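You operate a simulated robot arm through the tools that you are given. There is no shell and no other tool. Be economical: measure what you need, move in short steps, check, and stop when the job is done.

The job below is to be done with a simulated robot arm. You get a single attempt, and the scene is never put back.

JOB
Take the green cloth and leave it on top of the teal plastic block.

It is judged by the outcome, as a careful person would: the job done as asked, and still so three seconds after it is handed in. It fails if anything else is knocked over, pushed out of place, dropped, spilled or broken. Flat cloth is picked up by pressing the open fingertips on it (5 to 10 N) and closing them slowly along it; thin cloth reads only 2 to 8 mm in the jaws.

ROBOT AND FRAMES
A 6-joint arm with a two-finger parallel gripper, fixed in place. Base frame: the origin is at the foot of the arm, x ahead of it, y to its left, z up; the work surface is at about z = 800. Lengths are in mm, angles in degrees, forces in N, time in s.
With the tool pointing down near the work surface it reaches from about 240 to 640 mm from the base axis. Its first joint turns from -66.0 to 66.0 degrees. Payload 2.7 kg.
The tool frame sits at the grasp point between the pads (the TCP): z along the fingers, y along the line on which they close. The tips reach 23 mm beyond it. Largest opening 94 mm; finger width 38, thickness 10; the body of the gripper, 54 by 96 mm, starts 39 mm behind the TCP.
Orientation is that of the tool frame in the base frame, as a unit quaternion [x, y, z, w]. With the fingers straight down and closing along the base's y, the tool's x points along the base's -x, its y along +y and its z along -z.

CONTROLS
- The arm moves only by the tool move_arm. Its argument "series" is a list of rows, each a list of 3 entries, a list of its own where there are three numbers: the shift along the tool's x, y, z in mm, then the turn about the tool's z in degrees, then the closure, from 0 (fully open) to 1 (shut). In form: [[[tx, ty, tz], spin, hand], ...]. A call has 1 to 12 rows; each row is the pose to reach, as a shift and turn from the pose commanded when the call began, along the tool's axes at that moment. A row lasts 0.2 s, in which the tool goes at most 50 mm and 8.6 degrees; a call with a longer step from one row to the next is refused whole, and so is a gripper value outside its range. Where a pose cannot be reached the arm comes as near as it can. A force on the tool above 40 N (or 10 N above the force at the start of the call, whichever is more), or a blocked arm, ends the call early, and 0.2 s more pass. The fingers move at their own pace (about 45 mm/s each) and stop on an object; they squeeze with about 34 N. The grip force told is the motor's: it shows also when the fingers shut on nothing. Time passes only in rows, and 0.2 s behind the last, so rows that repeat a pose let the fingers close. The reply holds the time, the measured pose of the TCP, the force on the tool along the base axes, the opening and the grip force, in the units named above and with some noise, and new pictures: "pictures" is both (left out), scene, wrist or none.
- Cameras (640 x 400 px; columns grow to the right, rows downward): "scene" is fixed at [58.4, -415.5, 1418.9]; the picture's right is [0.91, -0.42, 0.00], its down [-0.18, -0.39, -0.90] and it looks along [0.38, 0.82, -0.43] (base axes); focal length 348 px, centre (320, 200). "wrist" rides on the gripper at [86, 16, -75] in the tool frame; the picture's right is [-0.18, 0.98, 0.00], its down [-0.58, -0.11, -0.81] and it looks along [-0.79, -0.15, 0.59] (tool axes); focal length 243 px, centre (320, 200). There is no depth. A picture from a camera that has moved, and an enlarged one, comes with that camera's place and axes in the base frame and with its lens.
- inspect(camera, box): a new picture of the part [left, top, right, bottom] of that camera's present view, enlarged. No time passes.
- finish_job(): hands the job in; it is judged then, once.

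Go step by step. Nothing tells you positions but the pictures and the camera data: compare them with the known pose of the tool, close in by small moves and look again before you grip or let go. The budget is 90 turns and 170 pictures, counting those below and the enlarged ones. Unless the task says otherwise, let go and move clear before handing in, and close with one line.

The tools are called after "Request:" by a JSON object that holds its "api" and its "payload". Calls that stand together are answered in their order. move_arm: Moves the arm, as the interface text tells. Its arguments: {"type":"object","properties":{"series":{"type":"array","items":{"type":"array"}},"pictures":{"type":"string","enum":["both","scene","wrist","none"]}},"required":["series"]} The other tools are called the same way: inspect (camera, box) takes an enlarged picture of a part of a camera's view; finish_job () hands the job in.

At the start:

```text
time_s: 0.0
position: [400.8, 268.8, 1044.1]
orientation: [0.001, 1.0, 0.002, 0.002]
ft_force: [0.4, 0.6, 0.8]
opening: 94.0
finger_force: 0.0
```

scene: 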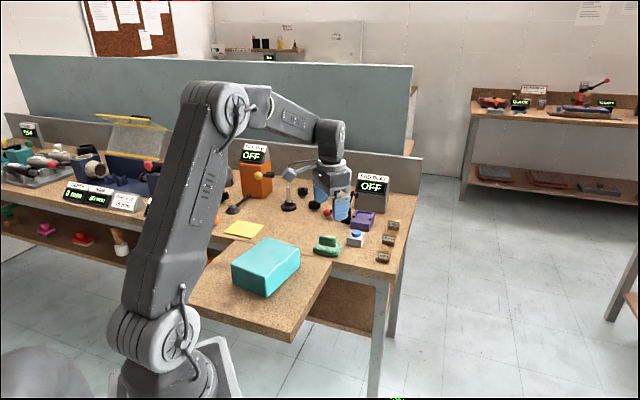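
wrist: 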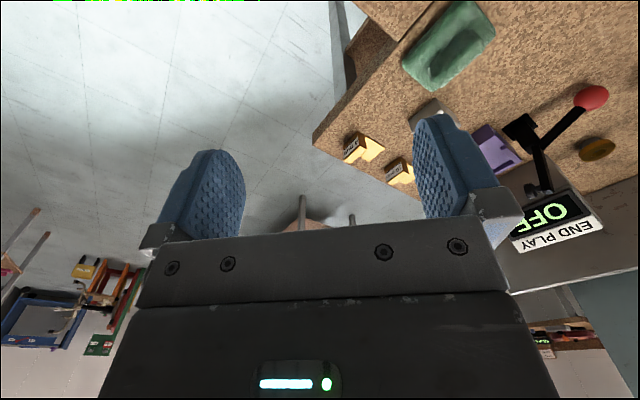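

I see a green item near (327,245), a teal block near (265,265) and a yellow sheet. I'll enlarge the views to tell what is what.

Request:
{"api": "inspect", "payload": {"camera": "scene", "box": [200, 170, 420, 310]}}

Request:
{"api": "inspect", "payload": {"camera": "wrist", "box": [310, 0, 640, 206]}}

```text
2.86 times, centred on (310, 240) of scene
camera zoom: at [58.4, -415.5, 1418.9], right [0.91, -0.42, 0.0], down [-0.18, -0.39, -0.9], along [0.38, 0.82, -0.43], focal length 994 px, centre (349, 86)
```

zoom: 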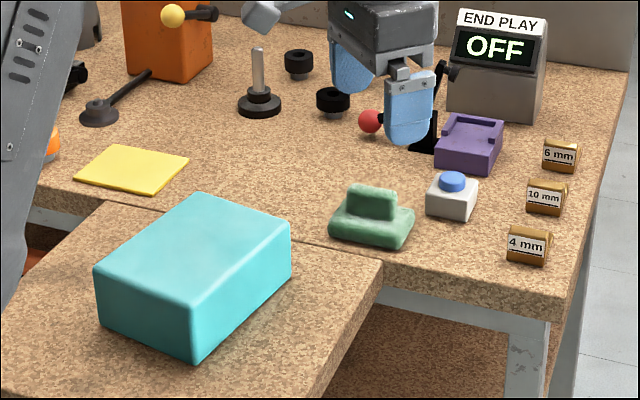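

```text
1.94 times, centred on (475, 103) of wrist
camera zoom: at [312.0, 284.3, 1117.5], right [0.18, 0.98, 0.0], down [0.58, -0.11, 0.81], along [0.79, -0.15, -0.59], focal length 470 px, centre (19, 388)
```

zoom: 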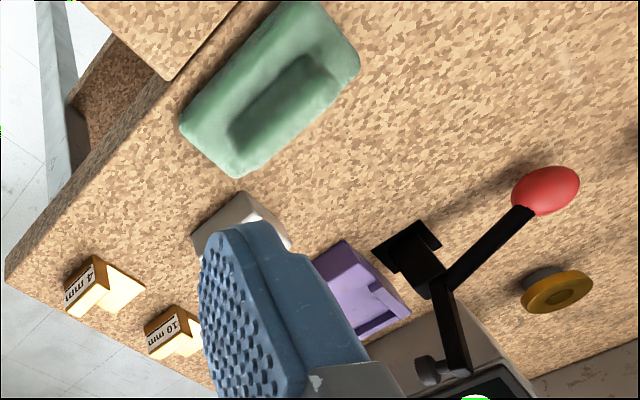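

The green folded cloth with a ridge is around (456, 407), with its ridge running roughly along (-1, 1). The teal block's top is centred near (262, 386) at z ≈ 861. I'll move above the cloth, turn 45° so the fingers close across the ridge, and look.

Request:
{"api": "move_arm", "payload": {"series": [[[-10, 25, 10], 8, 0], [[-20, 50, 25], 16, 0], [[-30, 75, 40], 24, 0], [[-40, 100, 55], 32, 0], [[-50, 125, 70], 40, 0], [[-55, 138, 90], 45, 0], [[-55, 138, 90], 45, 0]]}}

```text
time_s: 1.6
position: [455.4, 407.0, 954.9]
orientation: [0.383, 0.924, 0.001, 0.002]
ft_force: [-0.3, 0.3, 0.3]
opening: 94.1
finger_force: 0.0
camera wrist: at [403.1, 479.2, 1027.9], right [0.83, 0.56, 0.0], down [0.33, -0.49, 0.81], along [0.46, -0.67, -0.59], focal length 243 px, centre (320, 200)
```

scene: 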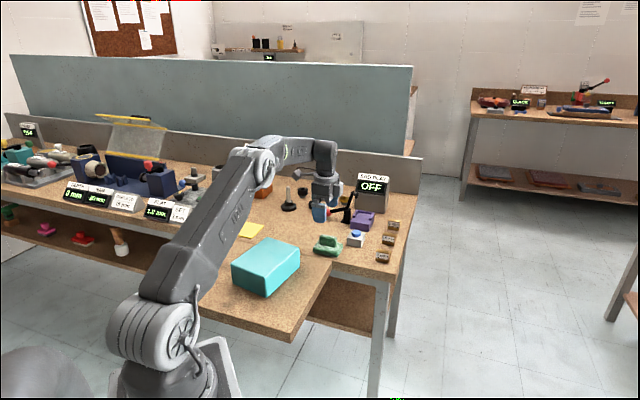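
wrist: 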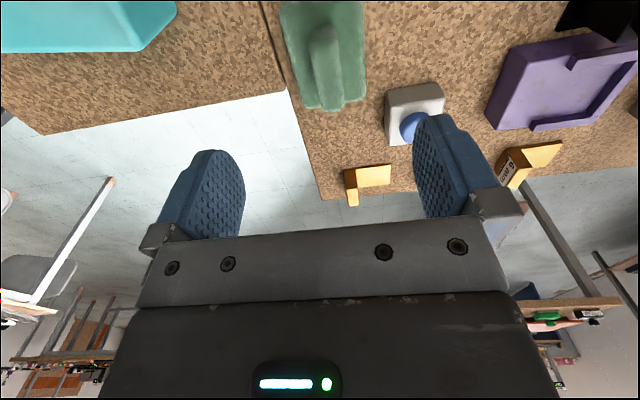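

Ridge is nicely aligned with the gripper. I'll enlarge it for fine position.

Request:
{"api": "inspect", "payload": {"camera": "wrist", "box": [230, 0, 430, 125]}}

Request:
{"api": "inspect", "payload": {"camera": "scene", "box": [290, 190, 410, 265]}}

```text
3.20 times, centred on (330, 62) of wrist
camera zoom: at [403.1, 479.2, 1027.9], right [0.83, 0.56, 0.0], down [0.33, -0.49, 0.81], along [0.46, -0.67, -0.59], focal length 776 px, centre (288, 640)
```

zoom: 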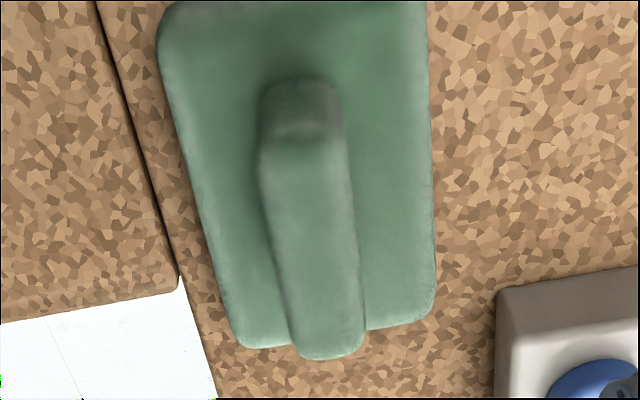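

```text
5.33 times, centred on (350, 228) of scene
camera zoom: at [58.4, -415.5, 1418.9], right [0.91, -0.42, 0.0], down [-0.18, -0.39, -0.9], along [0.38, 0.82, -0.43], focal length 1856 px, centre (160, 53)
```

zoom: 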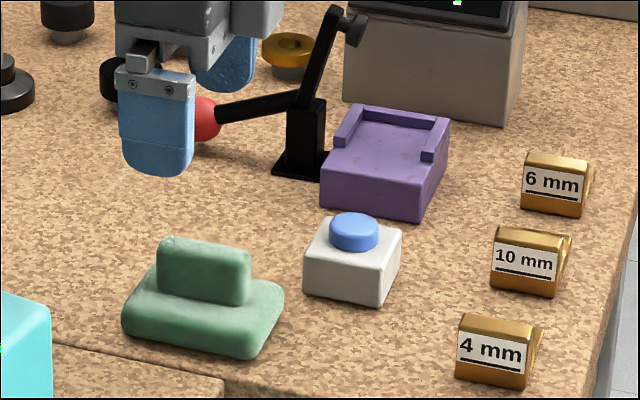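

The ridge top is near (462, 404) at z ≈ 846, about 20 mm thick, on a base whose top is around z ≈ 817. I'll part-close to keep clear of the button box, centre, and lower most of the way.

Request:
{"api": "move_arm", "payload": {"series": [[[-1.8, 3.5, 0], 2.5, 0.32], [[-1.8, 3.5, 20], 2.5, 0.32], [[-1.8, 3.5, 45], 2.5, 0.32], [[-1.8, 3.5, 65], 2.5, 0.32], [[-1.8, 3.5, 75], 2.5, 0.32], [[-1.8, 3.5, 75], 2.5, 0.32]]}}

Request:
{"api": "inspect", "payload": {"camera": "scene", "box": [290, 190, 410, 265]}}

```text
time_s: 3.0
position: [459.7, 408.0, 880.9]
orientation: [0.402, 0.916, 0.001, 0.001]
ft_force: [-0.1, 0.4, -0.9]
opening: 64.0
finger_force: 0.0
camera wrist: at [411.1, 481.3, 952.6], right [0.85, 0.53, 0.0], down [0.31, -0.5, 0.81], along [0.43, -0.68, -0.59], focal length 243 px, centre (320, 200)
```

scene: 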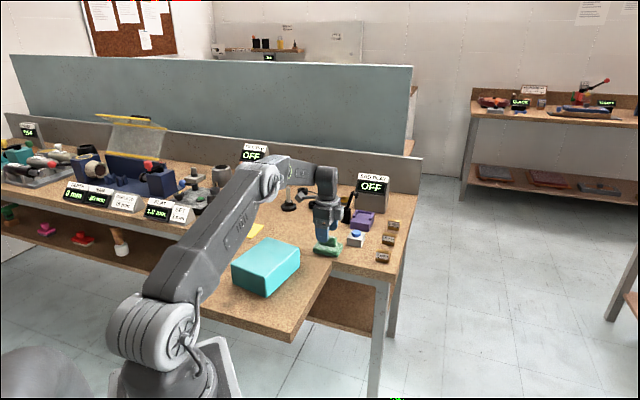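
wrist: 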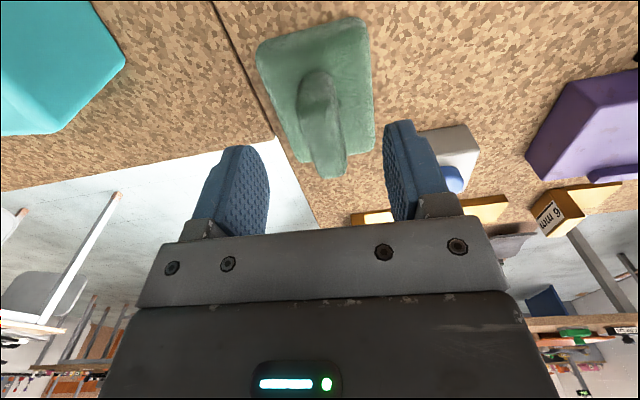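

```text
5.33 times, centred on (350, 228) of scene
camera zoom: at [58.4, -415.5, 1418.9], right [0.91, -0.42, 0.0], down [-0.18, -0.39, -0.9], along [0.38, 0.82, -0.43], focal length 1856 px, centre (160, 53)
```

zoom: 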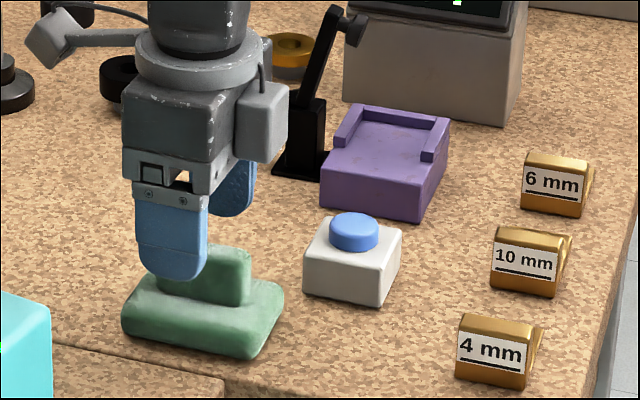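

Fingers straddle the ridge well. Lower another 35 mm gently.

Request:
{"api": "move_arm", "payload": {"series": [[[0, 1.5, 10], 0, 0.32], [[0, 1.5, 20], 0, 0.32], [[0, 1.5, 28], 0, 0.32], [[0, 1.5, 34], 0, 0.32], [[0, 1.5, 34], 0, 0.32]]}}

Request:
{"api": "inspect", "payload": {"camera": "scene", "box": [290, 190, 410, 265]}}

```text
time_s: 4.2
position: [459.7, 408.9, 847.2]
orientation: [0.403, 0.915, 0.001, 0.001]
ft_force: [0.7, -0.6, 0.5]
opening: 63.9
finger_force: 0.0
camera wrist: at [412.2, 482.9, 919.7], right [0.85, 0.53, 0.0], down [0.31, -0.5, 0.81], along [0.43, -0.68, -0.59], focal length 243 px, centre (320, 200)
```

scene: 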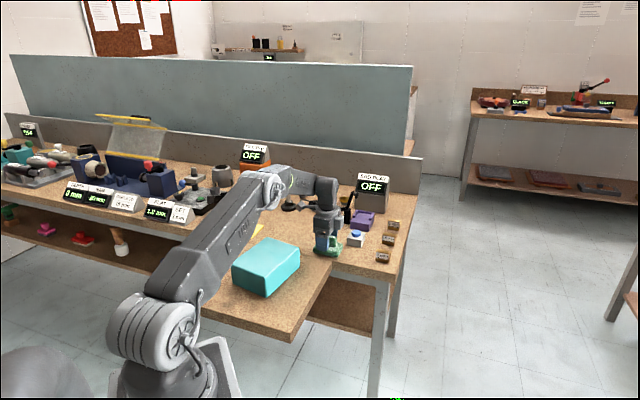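
wrist: 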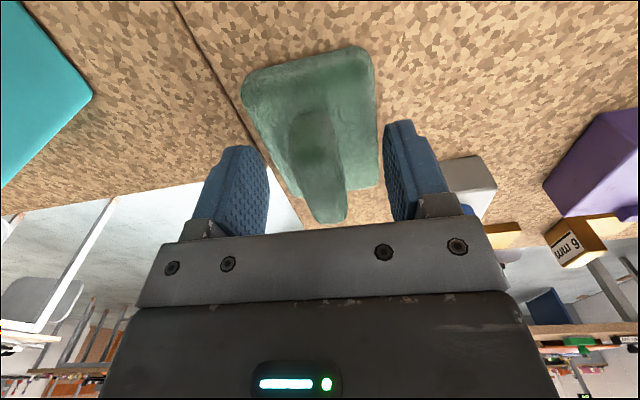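

```text
5.33 times, centred on (350, 228) of scene
camera zoom: at [58.4, -415.5, 1418.9], right [0.91, -0.42, 0.0], down [-0.18, -0.39, -0.9], along [0.38, 0.82, -0.43], focal length 1856 px, centre (160, 53)
```

zoom: 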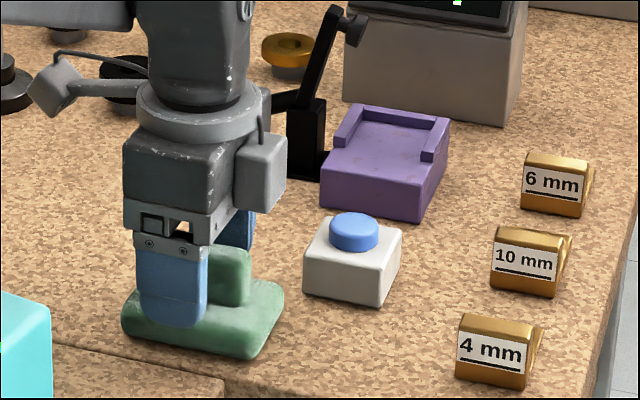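

Fingertips are beside the ridge with no contact. Close slowly on it.

Request:
{"api": "move_arm", "payload": {"series": [[[0, 0, 1.5], 0, 0.45], [[0, 0, 1.5], 0, 0.55], [[0, 0, 1.5], 0, 0.65], [[0, 0, 1.5], 0, 0.75], [[0, 0, 1.5], 0, 0.85], [[0, 0, 1.5], 0, 1], [[0, 0, 1.5], 0, 1], [[0, 0, 1.5], 0, 1], [[0, 0, 1.5], 0, 1]]}}

```text
time_s: 6.2
position: [461.5, 408.3, 844.0]
orientation: [0.403, 0.915, 0.001, 0.002]
ft_force: [0.7, 0.5, 1.7]
opening: 19.1
finger_force: 34.0
camera wrist: at [412.1, 483.1, 918.4], right [0.85, 0.53, 0.0], down [0.31, -0.5, 0.81], along [0.43, -0.68, -0.59], focal length 243 px, centre (320, 200)
```

scene: 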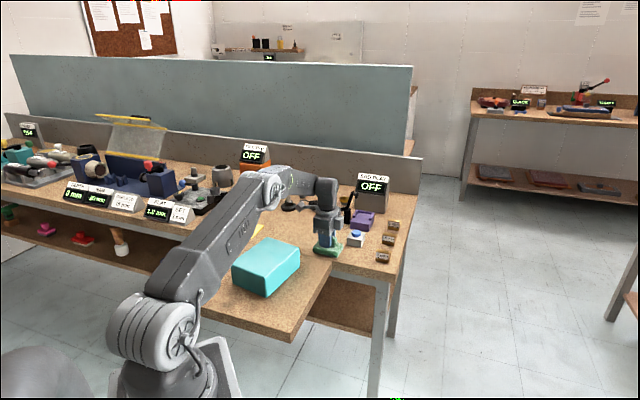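
wrist: 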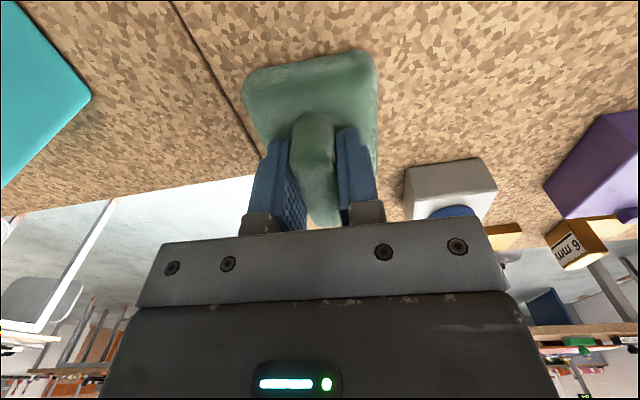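

The ridge is held at 19 mm. Lift straight up, slowly at first.

Request:
{"api": "move_arm", "payload": {"series": [[[0, 0, -4], 0, 1], [[0, 0, -12], 0, 1], [[0, 0, -25], 0, 1], [[0, 0, -45], 0, 1], [[0, 0, -70], 0, 1], [[0, 0, -100], 0, 1], [[0, 0, -120], 0, 1], [[0, 0, -120], 0, 1]]}}

```text
time_s: 8.0
position: [460.9, 406.1, 964.3]
orientation: [0.403, 0.915, 0.001, 0.001]
ft_force: [0.0, 0.3, 0.1]
opening: 0.0
finger_force: 33.7
camera wrist: at [412.8, 481.3, 1036.9], right [0.85, 0.53, 0.0], down [0.31, -0.5, 0.81], along [0.43, -0.68, -0.59], focal length 243 px, centre (320, 200)
```

scene: 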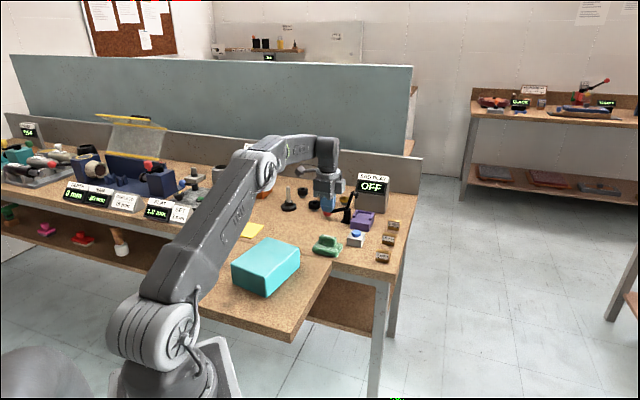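
wrist: 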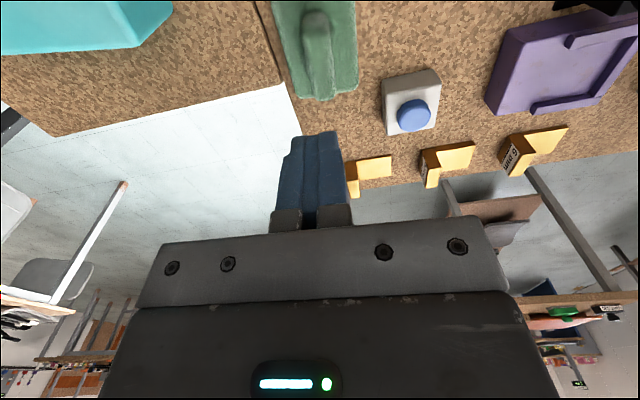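

The ridge slipped out of the jaws, and the cloth seems to be still where it was. I'll look closely before regripping.

Request:
{"api": "inspect", "payload": {"camera": "wrist", "box": [230, 0, 430, 125]}}

Request:
{"api": "inspect", "payload": {"camera": "scene", "box": [290, 220, 370, 270]}}

```text
3.20 times, centred on (330, 62) of wrist
camera zoom: at [412.8, 481.3, 1036.9], right [0.85, 0.53, 0.0], down [0.31, -0.5, 0.81], along [0.43, -0.68, -0.59], focal length 776 px, centre (288, 640)
```

zoom: 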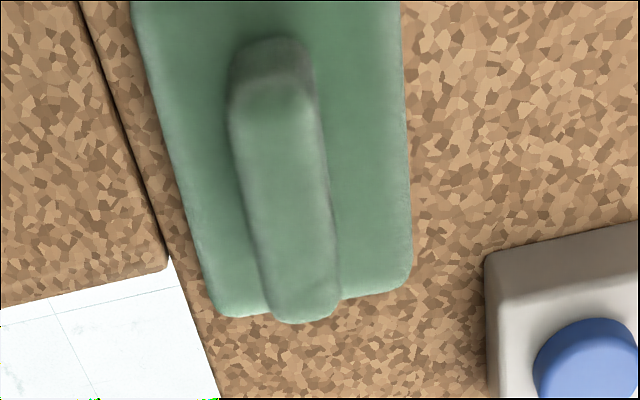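

```text
8.00 times, centred on (330, 245) of scene
camera zoom: at [58.4, -415.5, 1418.9], right [0.91, -0.42, 0.0], down [-0.18, -0.39, -0.9], along [0.38, 0.82, -0.43], focal length 2784 px, centre (240, -160)
```

zoom: 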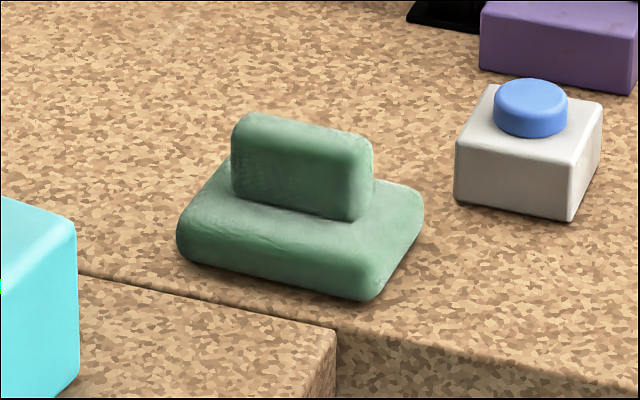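

The cloth hasn't moved. I'll go back down, this time until the tips press lightly on its base for a deeper grip.

Request:
{"api": "move_arm", "payload": {"series": [[[0, 0, 20], 0, 0.4], [[0, 0, 45], 0, 0.4], [[0, 0, 65], 0, 0.4], [[0, 0, 85], 0, 0.4], [[0, 0, 105], 0, 0.4], [[0, 0, 116], 0, 0.4], [[0, 0, 120], 0, 0.4], [[0, 0, 122], 0, 0.4], [[0, 0, 122], 0, 0.4]], "pictures": "none"}}

```text
time_s: 10.0
position: [461.8, 409.7, 844.5]
orientation: [0.403, 0.915, 0.003, 0.002]
ft_force: [-4.4, -2.2, 21.9]
opening: 58.3
finger_force: 1.8
```

Contact at 22 N, a bit too much. Back off slightly and look.

Request:
{"api": "move_arm", "payload": {"series": [[[0, 0, -2], 0, 0.4], [[0, 0, -2], 0, 0.4]], "pictures": "wrist"}}

Request:
{"api": "inspect", "payload": {"camera": "scene", "box": [290, 220, 370, 270]}}

```text
time_s: 10.6
position: [461.0, 410.2, 844.9]
orientation: [0.403, 0.915, 0.001, 0.002]
ft_force: [1.0, -0.3, 18.1]
opening: 55.6
finger_force: 0.0
camera wrist: at [412.5, 483.8, 917.9], right [0.85, 0.53, 0.01], down [0.31, -0.5, 0.81], along [0.43, -0.68, -0.59], focal length 243 px, centre (320, 200)
```

wrist: 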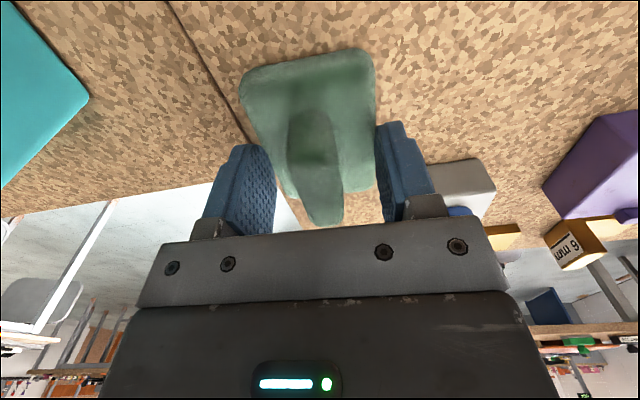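

```text
8.00 times, centred on (330, 245) of scene
camera zoom: at [58.2, -415.7, 1418.8], right [0.91, -0.42, 0.0], down [-0.18, -0.39, -0.9], along [0.38, 0.82, -0.43], focal length 2784 px, centre (240, -160)
```

zoom: 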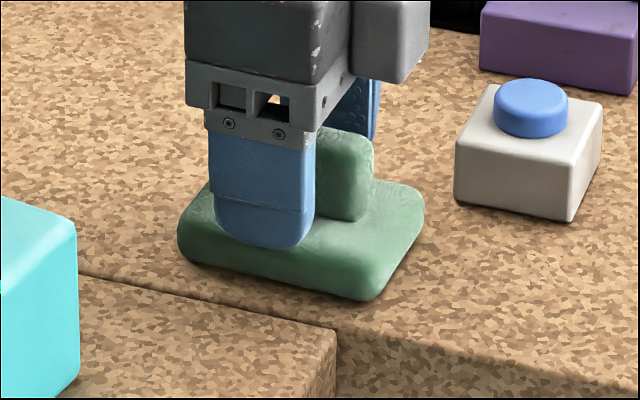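

Tips rest on the cloth's base. Ease to about 8 N, close slowly, and lift only a few mm to check the hold.

Request:
{"api": "move_arm", "payload": {"series": [[[0, 0, -1.5], 0, 0.5], [[0, 0, -1.5], 0, 0.58], [[0, 0, -1.5], 0, 0.66], [[0, 0, -1.5], 0, 0.74], [[0, 0, -1.5], 0, 0.82], [[0, 0, -1.5], 0, 0.9], [[0, 0, -1.5], 0, 1], [[0, 0, -1.5], 0, 1], [[0, 0, -1.5], 0, 1], [[0, 0, -1.5], 0, 1], [[0, 0, -1.5], 0, 1]], "pictures": "none"}}

Request:
{"api": "inspect", "payload": {"camera": "scene", "box": [290, 220, 370, 270]}}

Request:
{"api": "move_arm", "payload": {"series": [[[0, 0, -1], 0, 1], [[0, 0, -2], 0, 1], [[0, 0, -3], 0, 1], [[0, 0, -4], 0, 1], [[0, 0, -5], 0, 1], [[0, 0, -6], 0, 1], [[0, 0, -7], 0, 1], [[0, 0, -8], 0, 1]], "pictures": "wrist"}}

Request:
{"api": "inspect", "payload": {"camera": "scene", "box": [290, 220, 370, 270]}}

```text
time_s: 13.0
position: [460.4, 409.2, 845.8]
orientation: [0.403, 0.915, 0.0, 0.001]
ft_force: [-0.7, 0.3, 0.1]
opening: 19.3
finger_force: 34.6
```

```text
8.00 times, centred on (330, 245) of scene
camera zoom: at [58.4, -415.5, 1418.9], right [0.91, -0.42, 0.0], down [-0.18, -0.39, -0.9], along [0.38, 0.82, -0.43], focal length 2784 px, centre (240, -160)
```

zoom: 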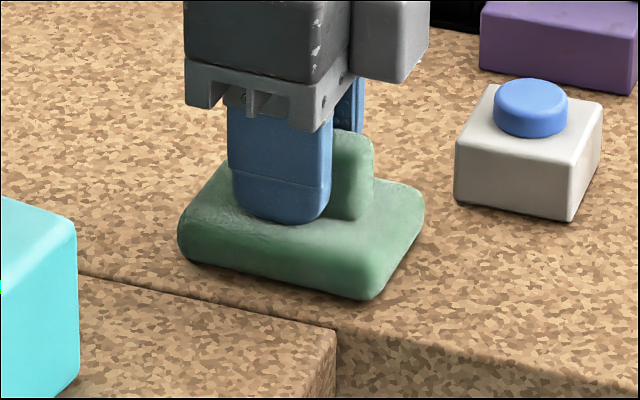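

```text
time_s: 14.8
position: [460.8, 409.7, 854.5]
orientation: [0.402, 0.916, 0.001, 0.001]
ft_force: [-0.6, -0.2, -0.6]
opening: 19.4
finger_force: 33.9
camera wrist: at [412.3, 483.0, 927.9], right [0.85, 0.53, 0.0], down [0.31, -0.5, 0.81], along [0.43, -0.68, -0.59], focal length 243 px, centre (320, 200)
```

wrist: 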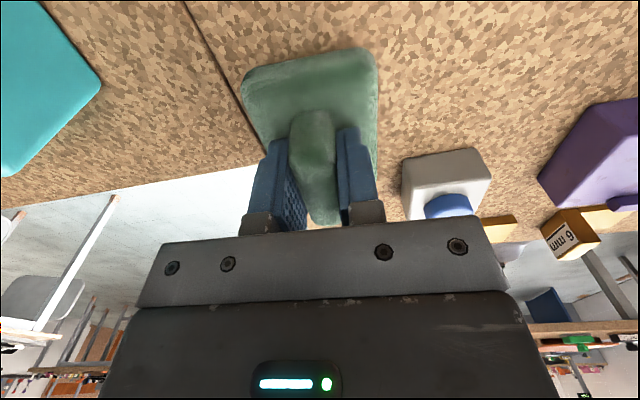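

```text
8.00 times, centred on (330, 245) of scene
camera zoom: at [58.4, -415.5, 1418.9], right [0.91, -0.42, 0.0], down [-0.18, -0.39, -0.9], along [0.38, 0.82, -0.43], focal length 2784 px, centre (240, -160)
```

zoom: 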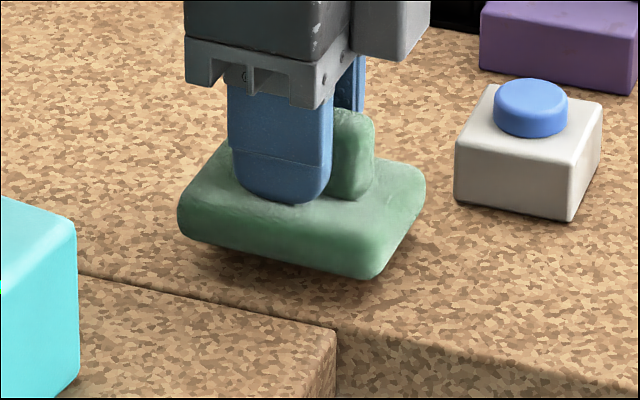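

It's lifted and held; slow motion works. Continue raising slowly.

Request:
{"api": "move_arm", "payload": {"series": [[[0, 0, -2], 0, 1], [[0, 0, -5], 0, 1], [[0, 0, -9], 0, 1], [[0, 0, -13], 0, 1], [[0, 0, -17], 0, 1], [[0, 0, -21], 0, 1], [[0, 0, -25], 0, 1], [[0, 0, -29], 0, 1], [[0, 0, -33], 0, 1], [[0, 0, -36], 0, 1], [[0, 0, -38], 0, 1], [[0, 0, -38], 0, 1]], "pictures": "scene"}}

```text
time_s: 17.4
position: [460.5, 408.4, 891.5]
orientation: [0.402, 0.915, 0.0, 0.001]
ft_force: [0.7, -0.1, -0.3]
opening: 19.5
finger_force: 33.8
```

scene: 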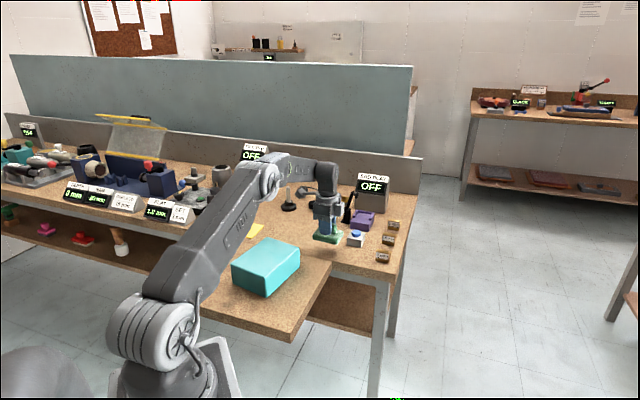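

Request:
{"api": "move_arm", "payload": {"series": [[[0, 0, -2], 0, 1], [[0, 0, -5], 0, 1], [[0, 0, -9], 0, 1], [[0, 0, -13], 0, 1], [[0, 0, -17], 0, 1], [[0, 0, -21], 0, 1], [[0, 0, -25], 0, 1], [[0, 0, -29], 0, 1], [[0, 0, -33], 0, 1], [[0, 0, -37], 0, 1], [[0, 0, -39], 0, 1], [[0, 0, -39], 0, 1]], "pictures": "wrist"}}

Request:
{"api": "inspect", "payload": {"camera": "scene", "box": [220, 180, 380, 300]}}

```text
time_s: 20.0
position: [460.5, 408.3, 931.0]
orientation: [0.402, 0.915, 0.001, 0.002]
ft_force: [-0.3, -1.0, 0.0]
opening: 19.0
finger_force: 34.2
camera wrist: at [411.9, 482.9, 1004.0], right [0.85, 0.53, 0.0], down [0.31, -0.5, 0.81], along [0.43, -0.68, -0.59], focal length 243 px, centre (320, 200)
```

wrist: 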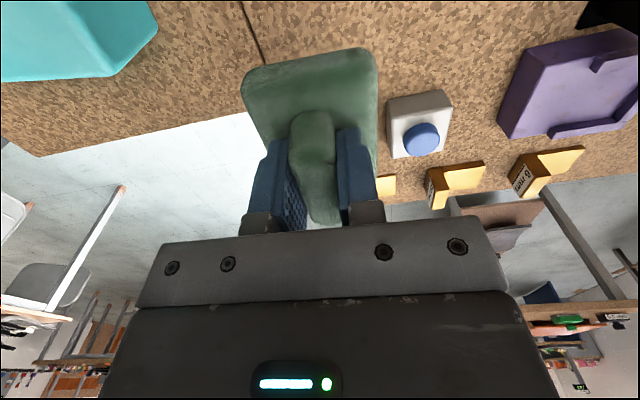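

```text
3.33 times, centred on (300, 240) of scene
camera zoom: at [58.4, -415.5, 1418.9], right [0.91, -0.42, 0.0], down [-0.18, -0.39, -0.9], along [0.38, 0.82, -0.43], focal length 1160 px, centre (387, 67)
```

zoom: 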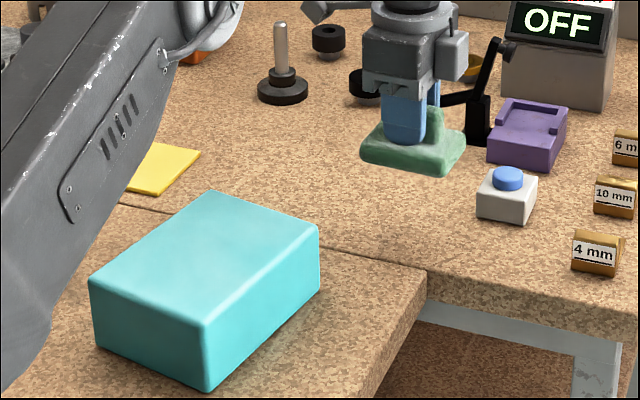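

Held level, bottom near z ≈ 886, above the block top (~862). Move halfway toward the block slowly.

Request:
{"api": "move_arm", "payload": {"series": [[[2, -3, 0], 0, 1], [[6, -8, 0], 0, 1], [[11, -15, 0], 0, 1], [[17, -23, 0], 1, 1], [[23, -31, 0], 2, 1], [[29, -39, 0], 3, 1], [[35, -47, 0], 4, 1], [[41, -55, 0], 5, 1], [[47, -63, 0], 6, 1], [[52, -70, 0], 7, 1], [[56, -76, 0], 8, 1], [[59, -80, 0], 9, 1]], "pictures": "scene"}}

```text
time_s: 22.6
position: [361.4, 399.3, 931.0]
orientation: [0.474, 0.881, 0.002, 0.0]
ft_force: [-0.3, 0.2, -0.1]
opening: 19.2
finger_force: 33.6
```

scene: 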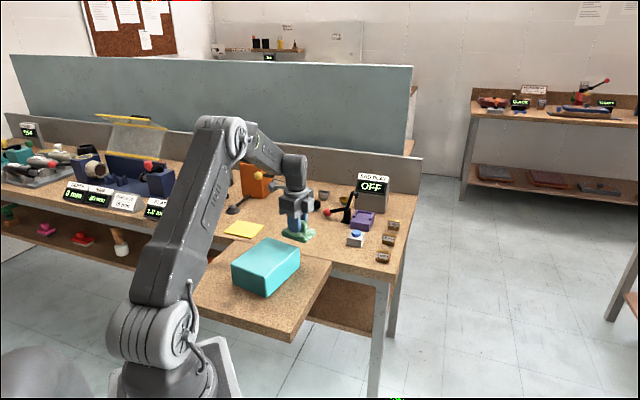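

Still held. Second half, to above the block's centre.

Request:
{"api": "move_arm", "payload": {"series": [[[1, -3, 0], 0, 1], [[4, -8, 0], 0, 1], [[8, -16, 0], 0, 1], [[12, -25, 0], 0, 1], [[17, -34, 0], 0, 1], [[21, -43, 0], 0, 1], [[26, -53, 0], 0, 1], [[30, -62, 0], 0, 1], [[35, -71, 0], 0, 1], [[39, -80, 0], 0, 1], [[42, -87, 0], 0, 1], [[44, -90, 0], 0, 1]]}}

Request:
{"api": "inspect", "payload": {"camera": "scene", "box": [190, 180, 350, 300]}}

```text
time_s: 25.2
position: [261.5, 386.8, 930.3]
orientation: [0.474, 0.881, 0.002, 0.001]
ft_force: [0.3, 0.6, -0.2]
opening: 19.3
finger_force: 34.5
camera wrist: at [226.0, 466.2, 1003.8], right [0.92, 0.39, 0.0], down [0.23, -0.55, 0.81], along [0.32, -0.74, -0.59], focal length 243 px, centre (320, 200)
```

scene: 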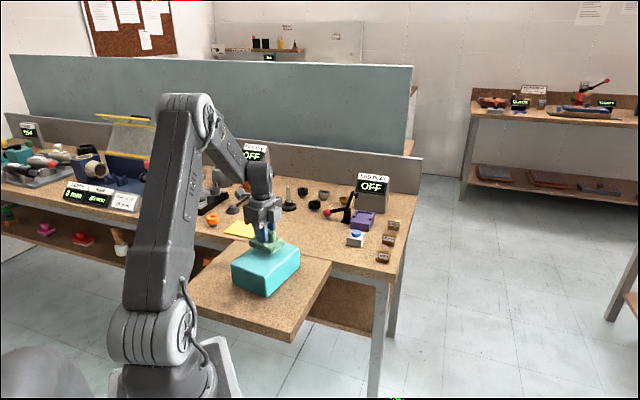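
wrist: 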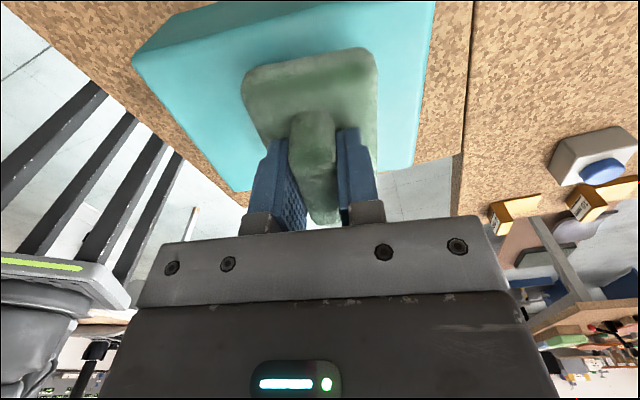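

```text
3.33 times, centred on (270, 240) of scene
camera zoom: at [58.4, -415.5, 1418.9], right [0.91, -0.42, 0.0], down [-0.18, -0.39, -0.9], along [0.38, 0.82, -0.43], focal length 1160 px, centre (487, 67)
```

zoom: 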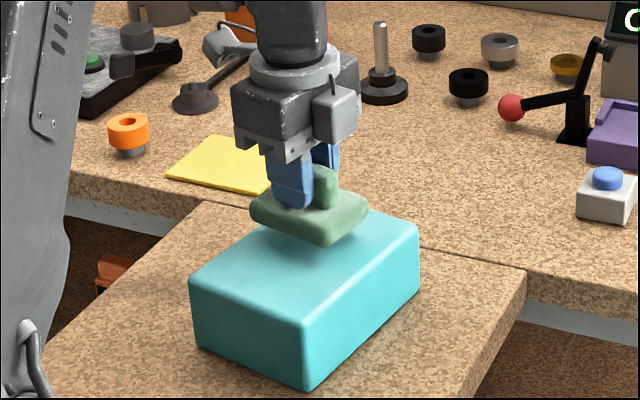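

The cloth is over the block; views put the block's centre a bit nearer, about (259, 376), with its top at 860–870. Shift slightly and lower gently, watching the force.

Request:
{"api": "move_arm", "payload": {"series": [[[-2, -2, 0], 0, 1], [[-5, -5, 0], 0, 1], [[-7, -7, 1], 0, 1], [[-7, -7, 3], 0, 1], [[-7, -7, 5], 0, 1], [[-7, -7, 7], 0, 1], [[-7, -7, 9], 0, 1], [[-7, -7, 10], 0, 1], [[-7, -7, 10], 0, 1]], "pictures": "wrist"}}

Request:
{"api": "inspect", "payload": {"camera": "scene", "box": [220, 210, 320, 300]}}

```text
time_s: 27.2
position: [260.1, 375.6, 919.9]
orientation: [0.473, 0.881, 0.002, 0.001]
ft_force: [-0.4, 0.0, -0.8]
opening: 19.2
finger_force: 33.6
camera wrist: at [224.8, 456.4, 993.0], right [0.92, 0.39, 0.0], down [0.23, -0.55, 0.81], along [0.32, -0.74, -0.59], focal length 243 px, centre (320, 200)
```

wrist: 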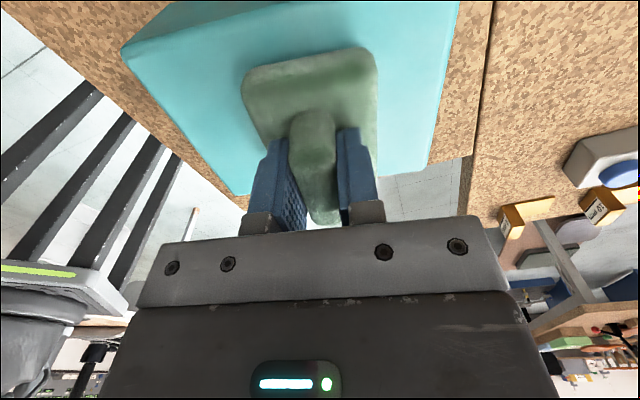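

```text
4.44 times, centred on (270, 255) of scene
camera zoom: at [58.4, -415.5, 1418.9], right [0.91, -0.42, 0.0], down [-0.18, -0.39, -0.9], along [0.38, 0.82, -0.43], focal length 1547 px, centre (542, -44)
```

zoom: 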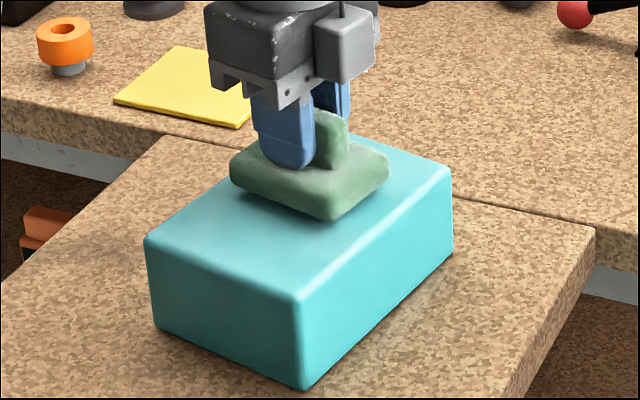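

The cloth hovers nearly centred over the block. Lower in 1 mm steps until contact.

Request:
{"api": "move_arm", "payload": {"series": [[[0, 0, 1], 0, 1], [[0, 0, 2], 0, 1], [[0, 0, 3], 0, 1], [[0, 0, 4], 0, 1], [[0, 0, 5], 0, 1], [[0, 0, 5], 0, 1]], "pictures": "none"}}

Request:
{"api": "inspect", "payload": {"camera": "scene", "box": [220, 210, 320, 300]}}

```text
time_s: 28.6
position: [260.0, 375.1, 915.8]
orientation: [0.474, 0.881, 0.001, 0.001]
ft_force: [0.0, -0.6, -0.6]
opening: 19.0
finger_force: 34.2
```

```text
4.44 times, centred on (270, 255) of scene
camera zoom: at [58.4, -415.5, 1418.9], right [0.91, -0.42, 0.0], down [-0.18, -0.39, -0.9], along [0.38, 0.82, -0.43], focal length 1547 px, centre (542, -44)
```

zoom: 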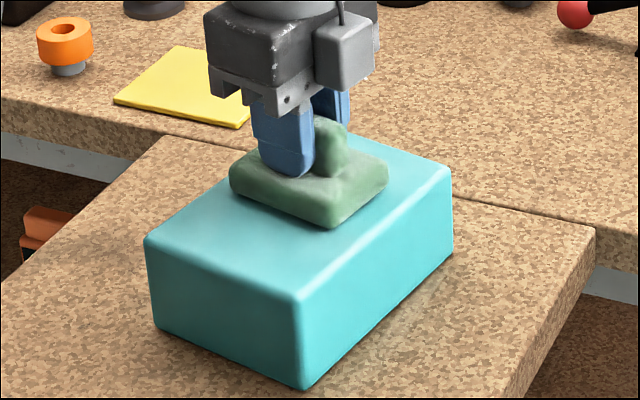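

Request:
{"api": "move_arm", "payload": {"series": [[[0, 0, 1], 0, 1], [[0, 0, 2], 0, 1], [[0, 0, 3], 0, 1], [[0, 0, 3], 0, 1]], "pictures": "none"}}

Request:
{"api": "inspect", "payload": {"camera": "scene", "box": [220, 210, 320, 300]}}

```text
time_s: 29.8
position: [261.2, 375.3, 915.3]
orientation: [0.473, 0.881, 0.003, 0.001]
ft_force: [0.3, -0.1, 4.4]
opening: 19.2
finger_force: 34.3
stopped in row 4: the force on the tool passed its limit (the readings are from after the stop); the commanded pose is now the measured one
```

```text
4.44 times, centred on (270, 255) of scene
camera zoom: at [58.4, -415.6, 1418.9], right [0.91, -0.42, 0.0], down [-0.18, -0.39, -0.9], along [0.38, 0.82, -0.43], focal length 1547 px, centre (542, -44)
```

zoom: 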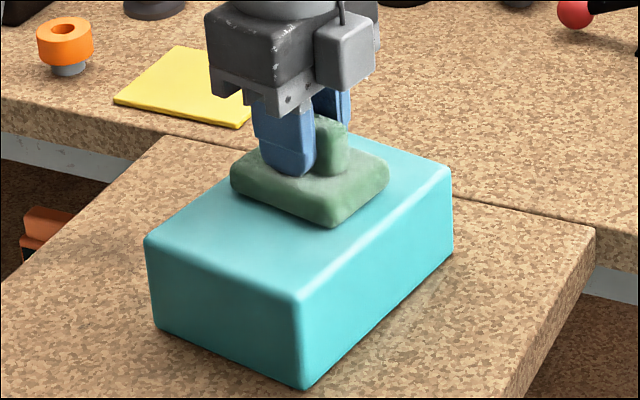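

It's in firm contact with the block. Open slowly, keeping still.

Request:
{"api": "move_arm", "payload": {"series": [[[0, 0, 0], 0, 0.78], [[0, 0, 0], 0, 0.7], [[0, 0, 0], 0, 0.6], [[0, 0, 0], 0, 0.5], [[0, 0, 0], 0, 0.4], [[0, 0, 0], 0, 0.3], [[0, 0, -3], 0, 0.3], [[0, 0, -8], 0, 0.3], [[0, 0, -15], 0, 0.3]], "pictures": "wrist"}}

Request:
{"api": "inspect", "payload": {"camera": "scene", "box": [220, 210, 320, 300]}}

```text
time_s: 31.8
position: [259.7, 376.7, 929.0]
orientation: [0.473, 0.881, 0.003, 0.001]
ft_force: [-0.6, 0.3, 0.0]
opening: 65.9
finger_force: 0.4
camera wrist: at [224.2, 456.9, 1001.7], right [0.92, 0.39, 0.01], down [0.23, -0.55, 0.81], along [0.32, -0.74, -0.59], focal length 243 px, centre (320, 200)
```

wrist: 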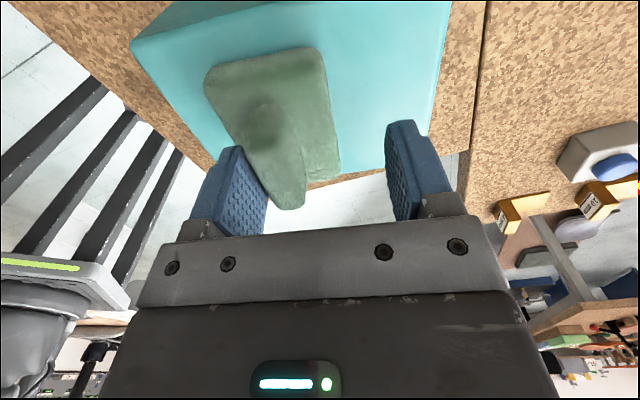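

```text
4.44 times, centred on (270, 255) of scene
camera zoom: at [58.4, -415.5, 1418.9], right [0.91, -0.42, 0.0], down [-0.18, -0.39, -0.9], along [0.38, 0.82, -0.43], focal length 1547 px, centre (542, -44)
```

zoom: 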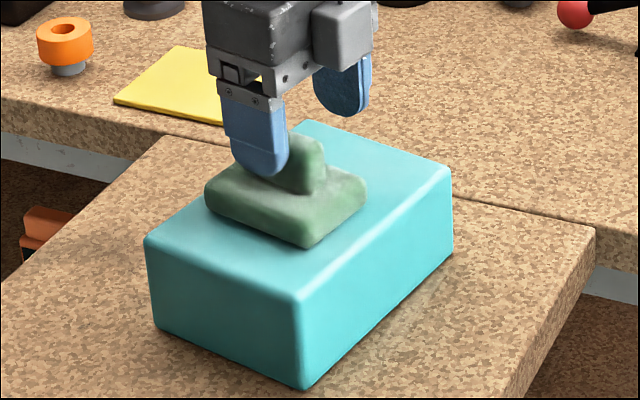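

The cloth shifted about 20 mm as the jaws opened, and still looks close to one finger. I'll check a close-up before rising further.

Request:
{"api": "inspect", "payload": {"camera": "scene", "box": [245, 225, 295, 270]}}

Request:
{"api": "inspect", "payload": {"camera": "wrist", "box": [170, 20, 450, 240]}}

```text
8.89 times, centred on (270, 248) of scene
camera zoom: at [58.4, -415.5, 1418.9], right [0.91, -0.42, 0.0], down [-0.18, -0.39, -0.9], along [0.38, 0.82, -0.43], focal length 3094 px, centre (764, -222)
```

zoom: 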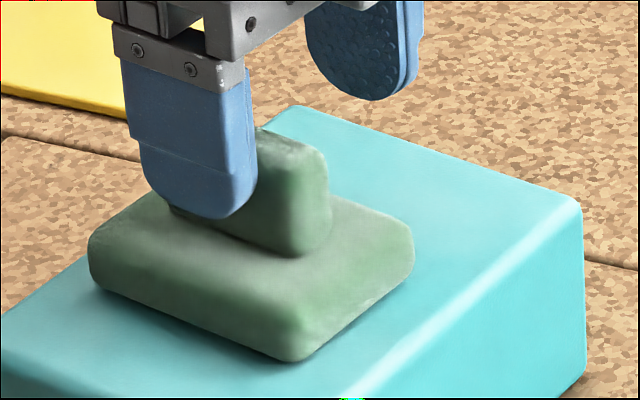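

```text
1.82 times, centred on (310, 130) of wrist
camera zoom: at [224.2, 456.9, 1001.7], right [0.92, 0.39, 0.01], down [0.23, -0.55, 0.81], along [0.32, -0.74, -0.59], focal length 441 px, centre (338, 327)
```

zoom: 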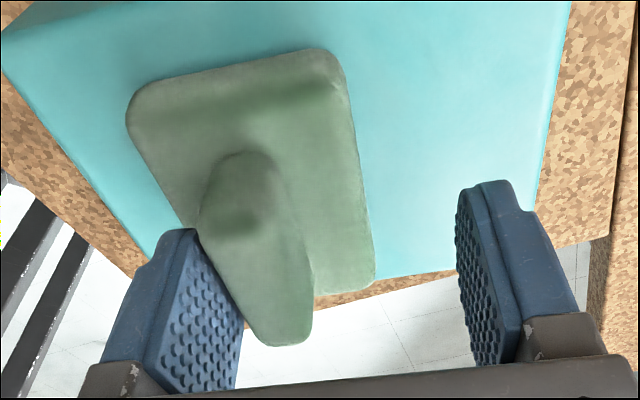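

It may be clinging to the left finger. I'll wait, move the hand so that finger backs away from the ridge, and look.

Request:
{"api": "move_arm", "payload": {"series": [[[0, 0, 0], 0, 0.3], [[0, 0, 0], 0, 0.2], [[0, 0, 0], 0, 0.1], [[0, 0, 0], 0, 0.1]], "pictures": "wrist"}}

Request:
{"api": "inspect", "payload": {"camera": "scene", "box": [220, 210, 320, 300]}}

```text
time_s: 32.8
position: [260.2, 377.1, 928.5]
orientation: [0.473, 0.881, 0.003, 0.001]
ft_force: [0.6, 0.6, -0.1]
opening: 84.9
finger_force: 0.0
camera wrist: at [224.3, 457.0, 1002.0], right [0.92, 0.39, 0.01], down [0.23, -0.55, 0.81], along [0.32, -0.74, -0.59], focal length 243 px, centre (320, 200)
```

wrist: 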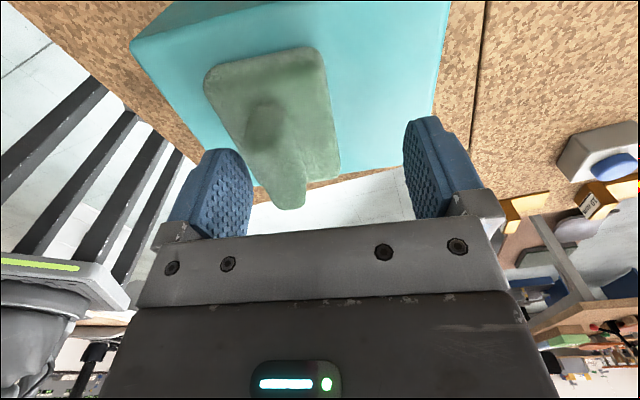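

```text
4.44 times, centred on (270, 255) of scene
camera zoom: at [58.4, -415.5, 1418.9], right [0.91, -0.42, 0.0], down [-0.18, -0.39, -0.9], along [0.38, 0.82, -0.43], focal length 1547 px, centre (542, -44)
```

zoom: 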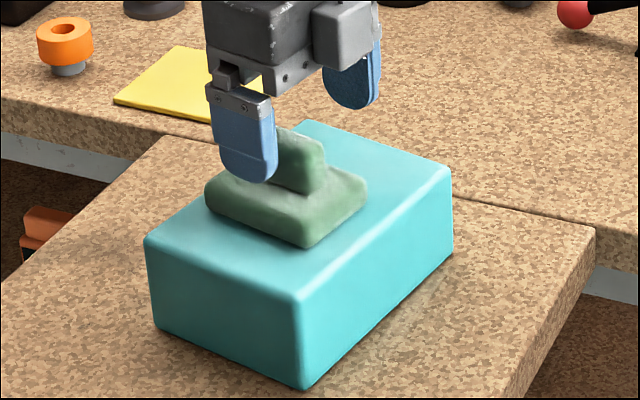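

The cloth stayed put on the block while the fingers moved off it. Rise clear.

Request:
{"api": "move_arm", "payload": {"series": [[[0, 0, -5], 0, 0.1], [[0, 0, -12], 0, 0.1], [[0, 0, -22], 0, 0.1], [[0, 0, -40], 0, 0.1], [[0, 0, -65], 0, 0.1], [[0, 0, -90], 0, 0.1], [[0, 0, -110], 0, 0.1], [[0, 0, -110], 0, 0.1], [[0, 0, -110], 0, 0.1], [[0, 0, -110], 0, 0.1]]}}

Request:
{"api": "inspect", "payload": {"camera": "scene", "box": [220, 210, 320, 300]}}

```text
time_s: 35.0
position: [259.5, 375.5, 1038.0]
orientation: [0.473, 0.881, 0.004, 0.002]
ft_force: [0.5, -0.3, 0.0]
opening: 84.6
finger_force: 0.1
camera wrist: at [223.5, 456.2, 1111.8], right [0.92, 0.39, 0.01], down [0.23, -0.55, 0.81], along [0.32, -0.74, -0.59], focal length 243 px, centre (320, 200)
```

scene: 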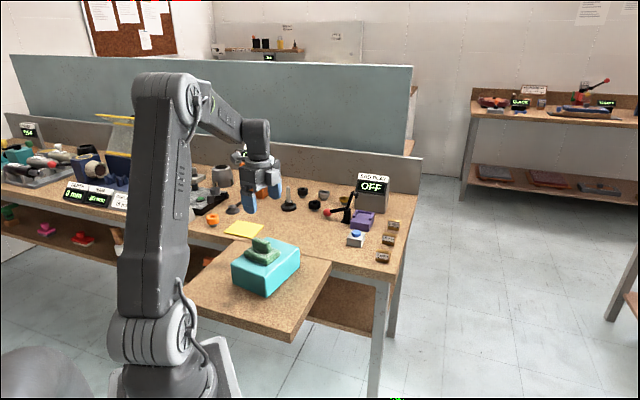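
wrist: 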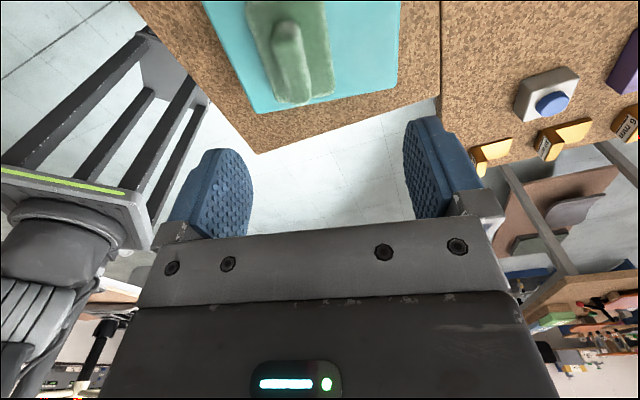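

```text
4.44 times, centred on (270, 255) of scene
camera zoom: at [58.4, -415.5, 1418.9], right [0.91, -0.42, 0.0], down [-0.18, -0.39, -0.9], along [0.38, 0.82, -0.43], focal length 1547 px, centre (542, -44)
```

zoom: 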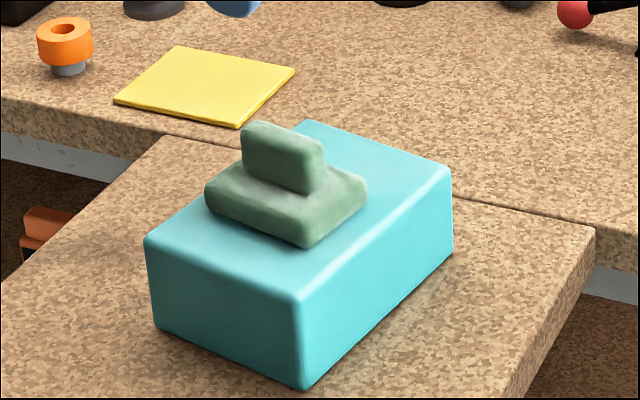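

The green cloth sits flat and fully supported on the teal block, the arm is clear, and nothing else has moved. I'm handing it in.

Request:
{"api": "finish_job", "payload": {}}

```text
The job is handed in.
```

The green cloth is resting on top of the teal block. The first lift slipped without moving the cloth, and it shifted about 20 mm on release, but it is fully supported and nothing else moved.
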